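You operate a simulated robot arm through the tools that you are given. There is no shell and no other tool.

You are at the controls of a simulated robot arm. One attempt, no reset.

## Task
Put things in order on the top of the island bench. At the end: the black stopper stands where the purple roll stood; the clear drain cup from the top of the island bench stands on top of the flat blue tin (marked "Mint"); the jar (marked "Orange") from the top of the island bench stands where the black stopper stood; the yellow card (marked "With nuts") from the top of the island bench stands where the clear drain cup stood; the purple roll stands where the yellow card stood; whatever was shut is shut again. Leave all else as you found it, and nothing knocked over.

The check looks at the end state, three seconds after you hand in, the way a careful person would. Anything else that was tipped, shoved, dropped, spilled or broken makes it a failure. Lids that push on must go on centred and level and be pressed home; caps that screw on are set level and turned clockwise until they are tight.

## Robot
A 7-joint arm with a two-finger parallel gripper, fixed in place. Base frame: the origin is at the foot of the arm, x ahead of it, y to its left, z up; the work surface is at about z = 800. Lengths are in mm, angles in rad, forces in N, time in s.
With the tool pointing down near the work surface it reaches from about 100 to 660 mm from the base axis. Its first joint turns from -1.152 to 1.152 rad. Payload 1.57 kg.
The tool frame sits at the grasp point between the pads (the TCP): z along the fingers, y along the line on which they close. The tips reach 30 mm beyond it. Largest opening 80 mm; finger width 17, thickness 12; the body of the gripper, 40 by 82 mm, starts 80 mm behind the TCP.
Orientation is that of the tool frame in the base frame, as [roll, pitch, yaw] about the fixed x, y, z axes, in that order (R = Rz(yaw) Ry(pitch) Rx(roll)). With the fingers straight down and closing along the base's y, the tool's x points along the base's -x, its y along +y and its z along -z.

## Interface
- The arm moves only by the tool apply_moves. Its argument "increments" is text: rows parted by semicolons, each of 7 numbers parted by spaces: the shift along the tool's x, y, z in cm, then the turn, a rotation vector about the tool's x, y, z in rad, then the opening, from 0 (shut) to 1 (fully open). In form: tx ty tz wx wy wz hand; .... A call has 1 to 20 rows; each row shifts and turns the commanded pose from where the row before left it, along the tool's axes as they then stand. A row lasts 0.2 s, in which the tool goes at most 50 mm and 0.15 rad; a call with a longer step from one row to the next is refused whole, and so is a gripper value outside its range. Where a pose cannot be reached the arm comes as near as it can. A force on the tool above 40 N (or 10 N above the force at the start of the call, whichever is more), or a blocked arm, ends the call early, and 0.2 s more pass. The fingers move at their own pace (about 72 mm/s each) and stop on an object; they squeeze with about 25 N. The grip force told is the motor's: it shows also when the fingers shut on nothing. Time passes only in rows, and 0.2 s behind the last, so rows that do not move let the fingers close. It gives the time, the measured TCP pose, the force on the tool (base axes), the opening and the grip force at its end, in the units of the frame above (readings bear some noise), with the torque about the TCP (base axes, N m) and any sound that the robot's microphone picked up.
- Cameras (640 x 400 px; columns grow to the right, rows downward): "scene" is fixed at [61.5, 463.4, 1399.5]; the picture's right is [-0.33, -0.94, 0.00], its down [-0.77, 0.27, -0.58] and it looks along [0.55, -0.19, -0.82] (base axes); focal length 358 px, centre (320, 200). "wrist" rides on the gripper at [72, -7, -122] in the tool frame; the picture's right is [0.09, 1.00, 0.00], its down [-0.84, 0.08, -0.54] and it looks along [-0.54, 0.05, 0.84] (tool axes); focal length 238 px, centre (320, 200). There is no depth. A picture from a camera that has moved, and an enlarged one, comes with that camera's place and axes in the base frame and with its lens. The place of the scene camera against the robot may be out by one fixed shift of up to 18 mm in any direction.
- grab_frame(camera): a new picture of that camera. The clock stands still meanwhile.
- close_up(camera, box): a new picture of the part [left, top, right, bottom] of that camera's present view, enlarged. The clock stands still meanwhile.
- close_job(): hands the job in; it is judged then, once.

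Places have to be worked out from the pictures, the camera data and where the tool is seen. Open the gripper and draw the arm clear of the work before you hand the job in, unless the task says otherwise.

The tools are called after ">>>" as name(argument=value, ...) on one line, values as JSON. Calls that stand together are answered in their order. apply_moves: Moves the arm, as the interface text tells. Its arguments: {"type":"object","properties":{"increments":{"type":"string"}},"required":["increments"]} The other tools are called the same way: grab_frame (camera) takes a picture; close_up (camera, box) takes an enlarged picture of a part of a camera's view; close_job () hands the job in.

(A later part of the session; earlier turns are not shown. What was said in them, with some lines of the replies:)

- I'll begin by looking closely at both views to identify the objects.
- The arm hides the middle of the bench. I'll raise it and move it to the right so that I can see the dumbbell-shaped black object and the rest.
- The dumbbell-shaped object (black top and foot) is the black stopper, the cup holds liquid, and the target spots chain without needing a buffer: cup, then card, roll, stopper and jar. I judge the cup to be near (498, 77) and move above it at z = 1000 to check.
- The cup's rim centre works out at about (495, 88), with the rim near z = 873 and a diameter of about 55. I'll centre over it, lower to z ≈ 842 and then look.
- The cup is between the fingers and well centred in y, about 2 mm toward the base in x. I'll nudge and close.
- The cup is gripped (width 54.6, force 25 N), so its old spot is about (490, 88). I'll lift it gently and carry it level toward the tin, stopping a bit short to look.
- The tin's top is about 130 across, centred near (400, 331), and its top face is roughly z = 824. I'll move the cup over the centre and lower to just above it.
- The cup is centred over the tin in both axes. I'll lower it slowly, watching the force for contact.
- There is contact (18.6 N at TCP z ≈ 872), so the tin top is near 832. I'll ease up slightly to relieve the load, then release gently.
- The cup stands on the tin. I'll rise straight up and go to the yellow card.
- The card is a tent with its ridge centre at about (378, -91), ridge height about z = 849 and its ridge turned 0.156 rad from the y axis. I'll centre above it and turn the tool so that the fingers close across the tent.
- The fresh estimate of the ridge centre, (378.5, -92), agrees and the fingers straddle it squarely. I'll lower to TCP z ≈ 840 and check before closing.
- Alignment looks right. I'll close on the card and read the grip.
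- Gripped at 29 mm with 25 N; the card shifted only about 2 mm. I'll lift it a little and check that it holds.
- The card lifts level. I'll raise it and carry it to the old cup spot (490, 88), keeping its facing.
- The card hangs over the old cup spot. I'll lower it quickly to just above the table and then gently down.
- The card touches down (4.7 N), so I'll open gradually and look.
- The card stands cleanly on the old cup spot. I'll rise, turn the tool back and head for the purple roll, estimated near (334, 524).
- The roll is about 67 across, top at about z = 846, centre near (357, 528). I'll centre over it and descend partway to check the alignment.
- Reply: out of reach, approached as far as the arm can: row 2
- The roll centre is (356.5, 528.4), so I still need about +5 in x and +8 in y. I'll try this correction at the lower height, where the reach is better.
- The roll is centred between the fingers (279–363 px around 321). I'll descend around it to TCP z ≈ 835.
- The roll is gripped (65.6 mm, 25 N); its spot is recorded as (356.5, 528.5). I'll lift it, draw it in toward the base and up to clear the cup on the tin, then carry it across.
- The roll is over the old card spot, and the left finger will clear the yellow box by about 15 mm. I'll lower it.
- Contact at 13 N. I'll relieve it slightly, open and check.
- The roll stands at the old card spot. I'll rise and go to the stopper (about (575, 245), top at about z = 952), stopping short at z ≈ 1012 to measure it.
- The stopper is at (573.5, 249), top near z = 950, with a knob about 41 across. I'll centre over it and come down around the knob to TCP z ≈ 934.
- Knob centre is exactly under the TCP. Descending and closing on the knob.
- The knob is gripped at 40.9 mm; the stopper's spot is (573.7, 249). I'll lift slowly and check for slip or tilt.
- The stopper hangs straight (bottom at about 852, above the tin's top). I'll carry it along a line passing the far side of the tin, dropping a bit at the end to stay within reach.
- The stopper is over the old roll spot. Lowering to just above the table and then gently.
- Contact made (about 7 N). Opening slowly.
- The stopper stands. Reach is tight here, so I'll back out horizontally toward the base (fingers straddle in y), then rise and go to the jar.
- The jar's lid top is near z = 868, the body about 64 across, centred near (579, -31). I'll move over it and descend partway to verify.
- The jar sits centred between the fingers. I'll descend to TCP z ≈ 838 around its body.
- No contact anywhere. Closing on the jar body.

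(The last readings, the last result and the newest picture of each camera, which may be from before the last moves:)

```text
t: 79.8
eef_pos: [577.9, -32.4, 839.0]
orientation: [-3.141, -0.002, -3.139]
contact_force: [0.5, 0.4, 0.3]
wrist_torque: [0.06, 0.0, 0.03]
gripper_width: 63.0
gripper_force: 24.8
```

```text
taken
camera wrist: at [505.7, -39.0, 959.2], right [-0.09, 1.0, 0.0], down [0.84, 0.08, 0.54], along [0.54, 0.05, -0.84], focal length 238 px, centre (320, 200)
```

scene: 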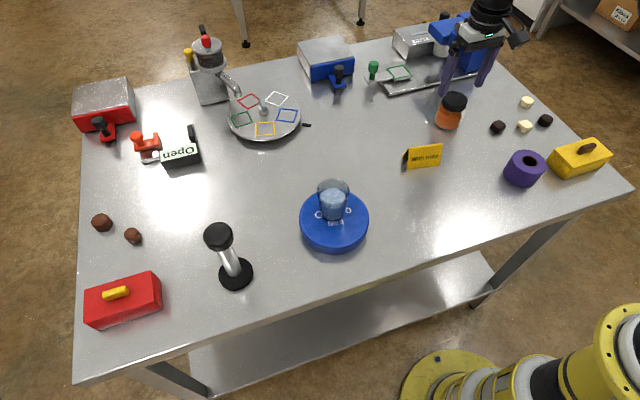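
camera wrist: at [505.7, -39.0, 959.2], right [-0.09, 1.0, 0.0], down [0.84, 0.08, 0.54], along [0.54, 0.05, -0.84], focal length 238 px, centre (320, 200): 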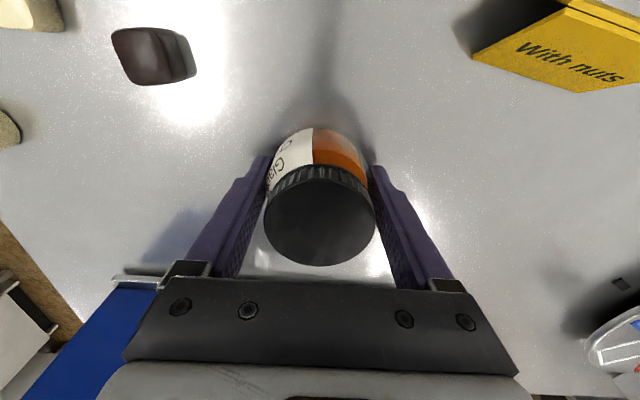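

The jar is gripped (63 mm, 25 N). I'll lift it and carry it along +y to the old stopper spot (573.7, 249).

>>> apply_moves(increments="0 0 -0.5 0 0 0 0.5; 0 0 -1.2 0 0 0 0.5; 0 0 -1.6 0 0 0 0.5; 0 0 -1.6 0 0 0 0.5; 0 0 -0.8 0 0 0 0.5; 0 0.9 0 0 0 0 0.5; 0.05 2 0 0 0 0 0.5; 0.05 2.5 0 0 0 0 0.5; 0.05 2.5 0 0 0 0 0.5; 0.05 2.5 0 0 0 0 0.5; 0.05 2.5 0 0 0 0 0.5; 0.05 2.5 0 0 0 0 0.5; 0.05 2.5 0 0 0 0 0.5; 0.05 2.5 0 0 0 0 0.5; 0 2.5 0 0 0 0 0.5; 0 2.5 0 0 0 0 0.5; 0 1.8 0 0 0 0 0.5; 0 0.9 0 0 0 0 0.5; 0 0 0 0 0 0 0.5")

>>> grab_frame(camera="wrist")

>>> grab_frame(camera="scene")

```text
t: 83.8
eef_pos: [574.8, 249.4, 896.1]
orientation: [-3.141, 0.0, -3.14]
contact_force: [-0.2, -0.4, -3.2]
wrist_torque: [-0.04, 0.0, -0.02]
gripper_width: 62.8
gripper_force: 24.8
```

```text
taken
camera wrist: at [501.8, 242.7, 1016.4], right [-0.09, 1.0, 0.0], down [0.84, 0.08, 0.54], along [0.54, 0.05, -0.84], focal length 238 px, centre (320, 200)
```

wrist: 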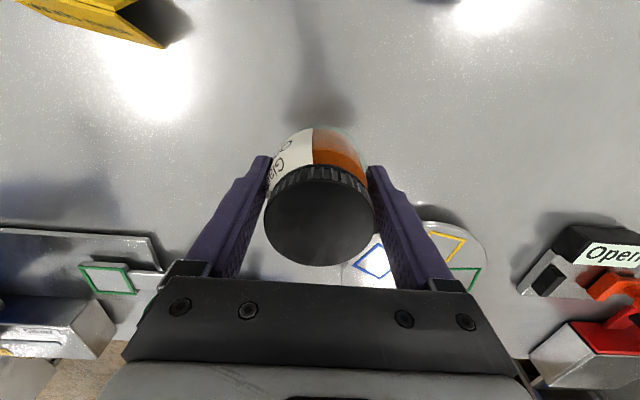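

```text
taken
```

scene: 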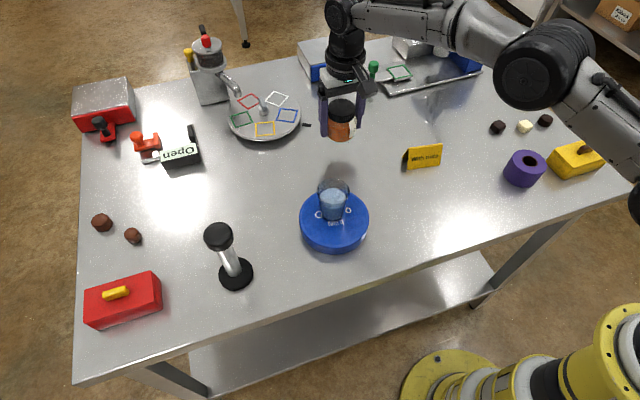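

The jar is over the old stopper spot. Lowering it.

>>> apply_moves(increments="0.05 0 1.2 0 0 0 0.5; 0 0 1.7 0 0 0 0.5; 0 0 1.3 0 0 0 0.5; 0 0 0.7 0 0 0 0.5; 0 0 0.4 0 0 0 0.5; 0 0 0.2 0 0 0 0.5; 0 0 0.1 0 0 0 0.5; 0 0 0 0 0 0 0.5")

>>> close_up(camera="scene", box=[280, 60, 400, 170])

```text
t: 85.6
eef_pos: [572.7, 249.1, 839.6]
orientation: [-3.142, 0.0, -3.141]
contact_force: [0.3, -0.7, -2.5]
wrist_torque: [0.01, 0.01, 0.0]
gripper_width: 62.9
gripper_force: 25.1
```

```text
3.64 times, centred on (340, 115) of scene
camera zoom: at [61.5, 463.5, 1399.5], right [-0.33, -0.94, 0.0], down [-0.77, 0.27, -0.58], along [0.54, -0.19, -0.82], focal length 1300 px, centre (247, 509)
```

zoom: 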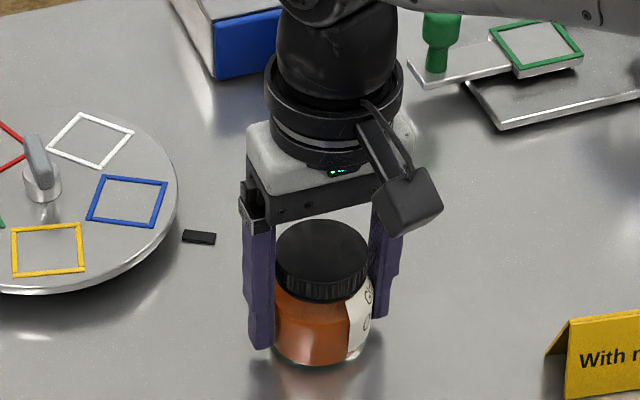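

>>> apply_moves(increments="0 0 0.1 0 0 0 0.5; 0 0 0.05 0 0 0 0.5; 0 0 0 0 0 0 0.5")

```text
t: 86.4
eef_pos: [573.2, 250.1, 839.0]
orientation: [-3.14, 0.0, 3.141]
contact_force: [-0.9, 0.7, 0.7]
wrist_torque: [-0.05, 0.1, -0.03]
gripper_width: 62.8
gripper_force: 25.0
```

>>> apply_moves(increments="0 0 0.05 0 0 0 0.5; 0 0 0 0 0 0 0.5")

```text
t: 87.0
eef_pos: [573.6, 249.1, 838.7]
orientation: [-3.141, 0.002, -3.142]
contact_force: [-3.6, 0.7, 5.9]
wrist_torque: [-0.03, 0.24, -0.02]
gripper_width: 63.0
gripper_force: 24.8
```

The jar is firmly on the table. Opening gradually and checking.

>>> apply_moves(increments="0 0 0 0 0 0 0.81; 0 0 0 0 0 0 0.85; 0 0 0 0 0 0 0.93; 0 0 0 0 0 0 1; 0 0 0 0 0 0 1")

>>> grab_frame(camera="wrist")

>>> close_up(camera="scene", box=[280, 60, 400, 170])

```text
t: 88.2
eef_pos: [574.0, 250.3, 837.8]
orientation: [-3.141, 0.0, -3.14]
contact_force: [-0.5, 0.0, -0.2]
wrist_torque: [0.01, 0.01, 0.01]
gripper_width: 79.9
gripper_force: 0.0
```

```text
taken
camera wrist: at [501.3, 242.4, 958.4], right [-0.09, 1.0, 0.0], down [0.84, 0.08, 0.54], along [0.54, 0.05, -0.84], focal length 238 px, centre (320, 200)
```

wrist: 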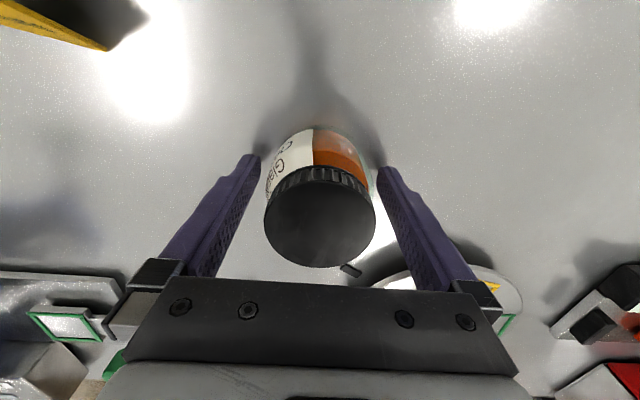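

```text
3.64 times, centred on (340, 115) of scene
camera zoom: at [61.5, 463.4, 1399.5], right [-0.33, -0.94, 0.0], down [-0.77, 0.27, -0.58], along [0.55, -0.19, -0.82], focal length 1300 px, centre (247, 509)
```

zoom: 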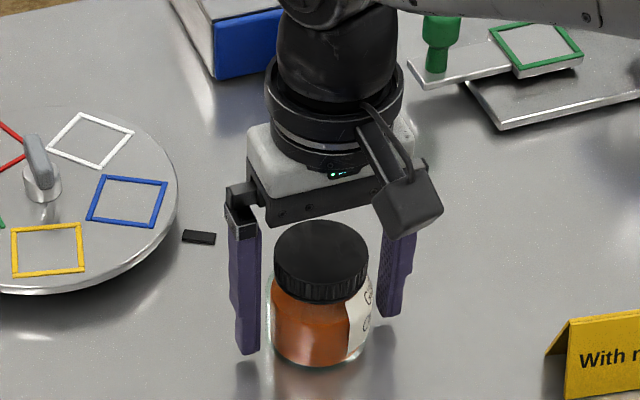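

The jar stands where the stopper stood. I'll rise straight up, retreat to a clear place and check the whole scene.

>>> apply_moves(increments="0 0 -1.5 0 0 0 1; 0 0 -3 0 0 0 1; 0 0 -4 0 0 0 1; 0 0 -4 0 0 0 1; 0 0 -3 0 0 0 1; 2 -2 -1 0 0 0 1; 2.5 -3 -1 0 0 0 1; 2.5 -3.5 -1 0 0 0 1; 2.5 -3.5 -1 0 0 0 1; 2.5 -3.5 -1 0 0 0 1; 2.5 -3.5 -1 0 0 0 1; 2.5 -3.5 -1 0 0 0 1; 2.5 -3 0 0 0 0 1; 2.5 -2 0 0 0 0 1; 2 -1 0 0 0 0 1; 0 0 0 0 0 0 1")

>>> grab_frame(camera="scene")

>>> grab_frame(camera="wrist")

```text
t: 91.6
eef_pos: [333.1, -36.4, 1062.5]
orientation: [3.141, -0.001, -3.141]
contact_force: [-0.5, -0.1, 0.3]
wrist_torque: [0.01, 0.02, -0.01]
gripper_width: 80.1
gripper_force: 0.0
```

```text
taken
```

scene: 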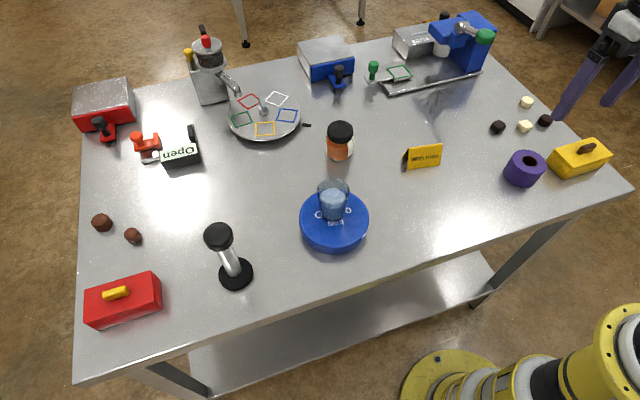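

```text
taken
camera wrist: at [260.5, -43.2, 1182.4], right [-0.09, 1.0, 0.0], down [0.84, 0.08, 0.54], along [0.54, 0.05, -0.84], focal length 238 px, centre (320, 200)
```

wrist: 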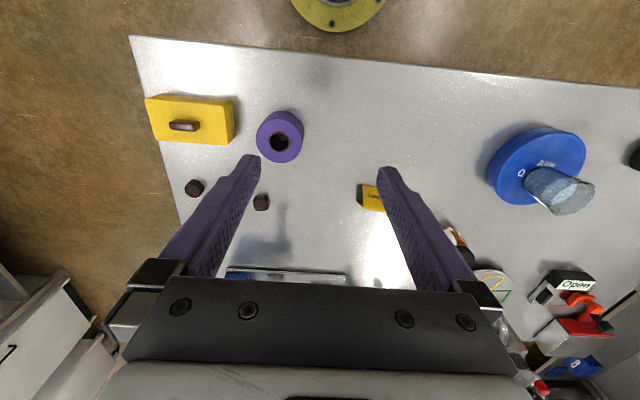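

Everything appears in place. One last close look at the cup, the stopper and the rest before handing in.

>>> close_up(camera="scene", box=[190, 160, 390, 300])

>>> close_up(camera="scene", box=[310, 80, 620, 210])

```text
2.86 times, centred on (290, 230) of scene
camera zoom: at [61.5, 463.4, 1399.5], right [-0.33, -0.94, 0.0], down [-0.77, 0.27, -0.58], along [0.55, -0.19, -0.82], focal length 1022 px, centre (406, 114)
```

zoom: 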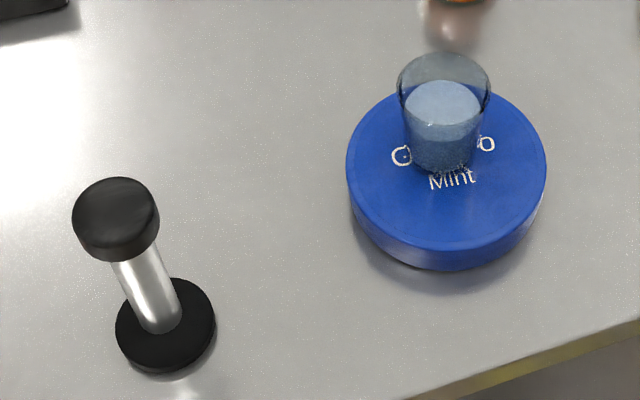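

```text
2.06 times, centred on (465, 145) of scene
camera zoom: at [61.5, 463.4, 1399.5], right [-0.33, -0.94, 0.0], down [-0.77, 0.27, -0.58], along [0.55, -0.19, -0.82], focal length 738 px, centre (21, 314)
```

zoom: 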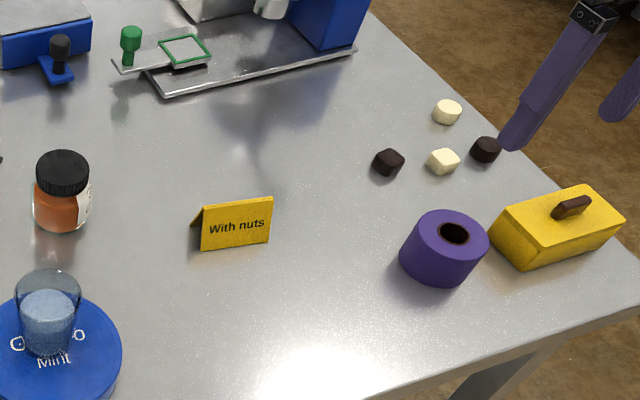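

All five items stand where they should, upright, nothing else has moved and the gripper is open and clear. Handing in.

>>> close_job()

```text
The job is handed in.
```

The bench is rearranged as you asked, and I've handed the job in. The last pictures show everything upright, and I saw nothing else out of place.

| Item | Where it stands now |
|---|---|
| Clear drain cup | On top of the blue "Mint" tin, near the centre, with its liquid still in it |
| Yellow "With nuts" card | Where the cup stood, facing as before |
| Purple roll | Where the card stood |
| Black stopper | Where the roll stood |
| "Orange" jar | Where the stopper stood, lid still on |

- **Positions:** I worked these out from the camera pictures and the gripper readings. I expect each item to be within a few millimetres of the spot it replaced.
- **Black stopper:** Nothing was labelled as the stopper. I took it to be the tall metal post with the black knob and black foot, because no other loose object fitted.
- **Shut things:** I opened nothing, so there was nothing to close again.
- **Arm:** The gripper is open and raised well above the bench, clear of everything on it.
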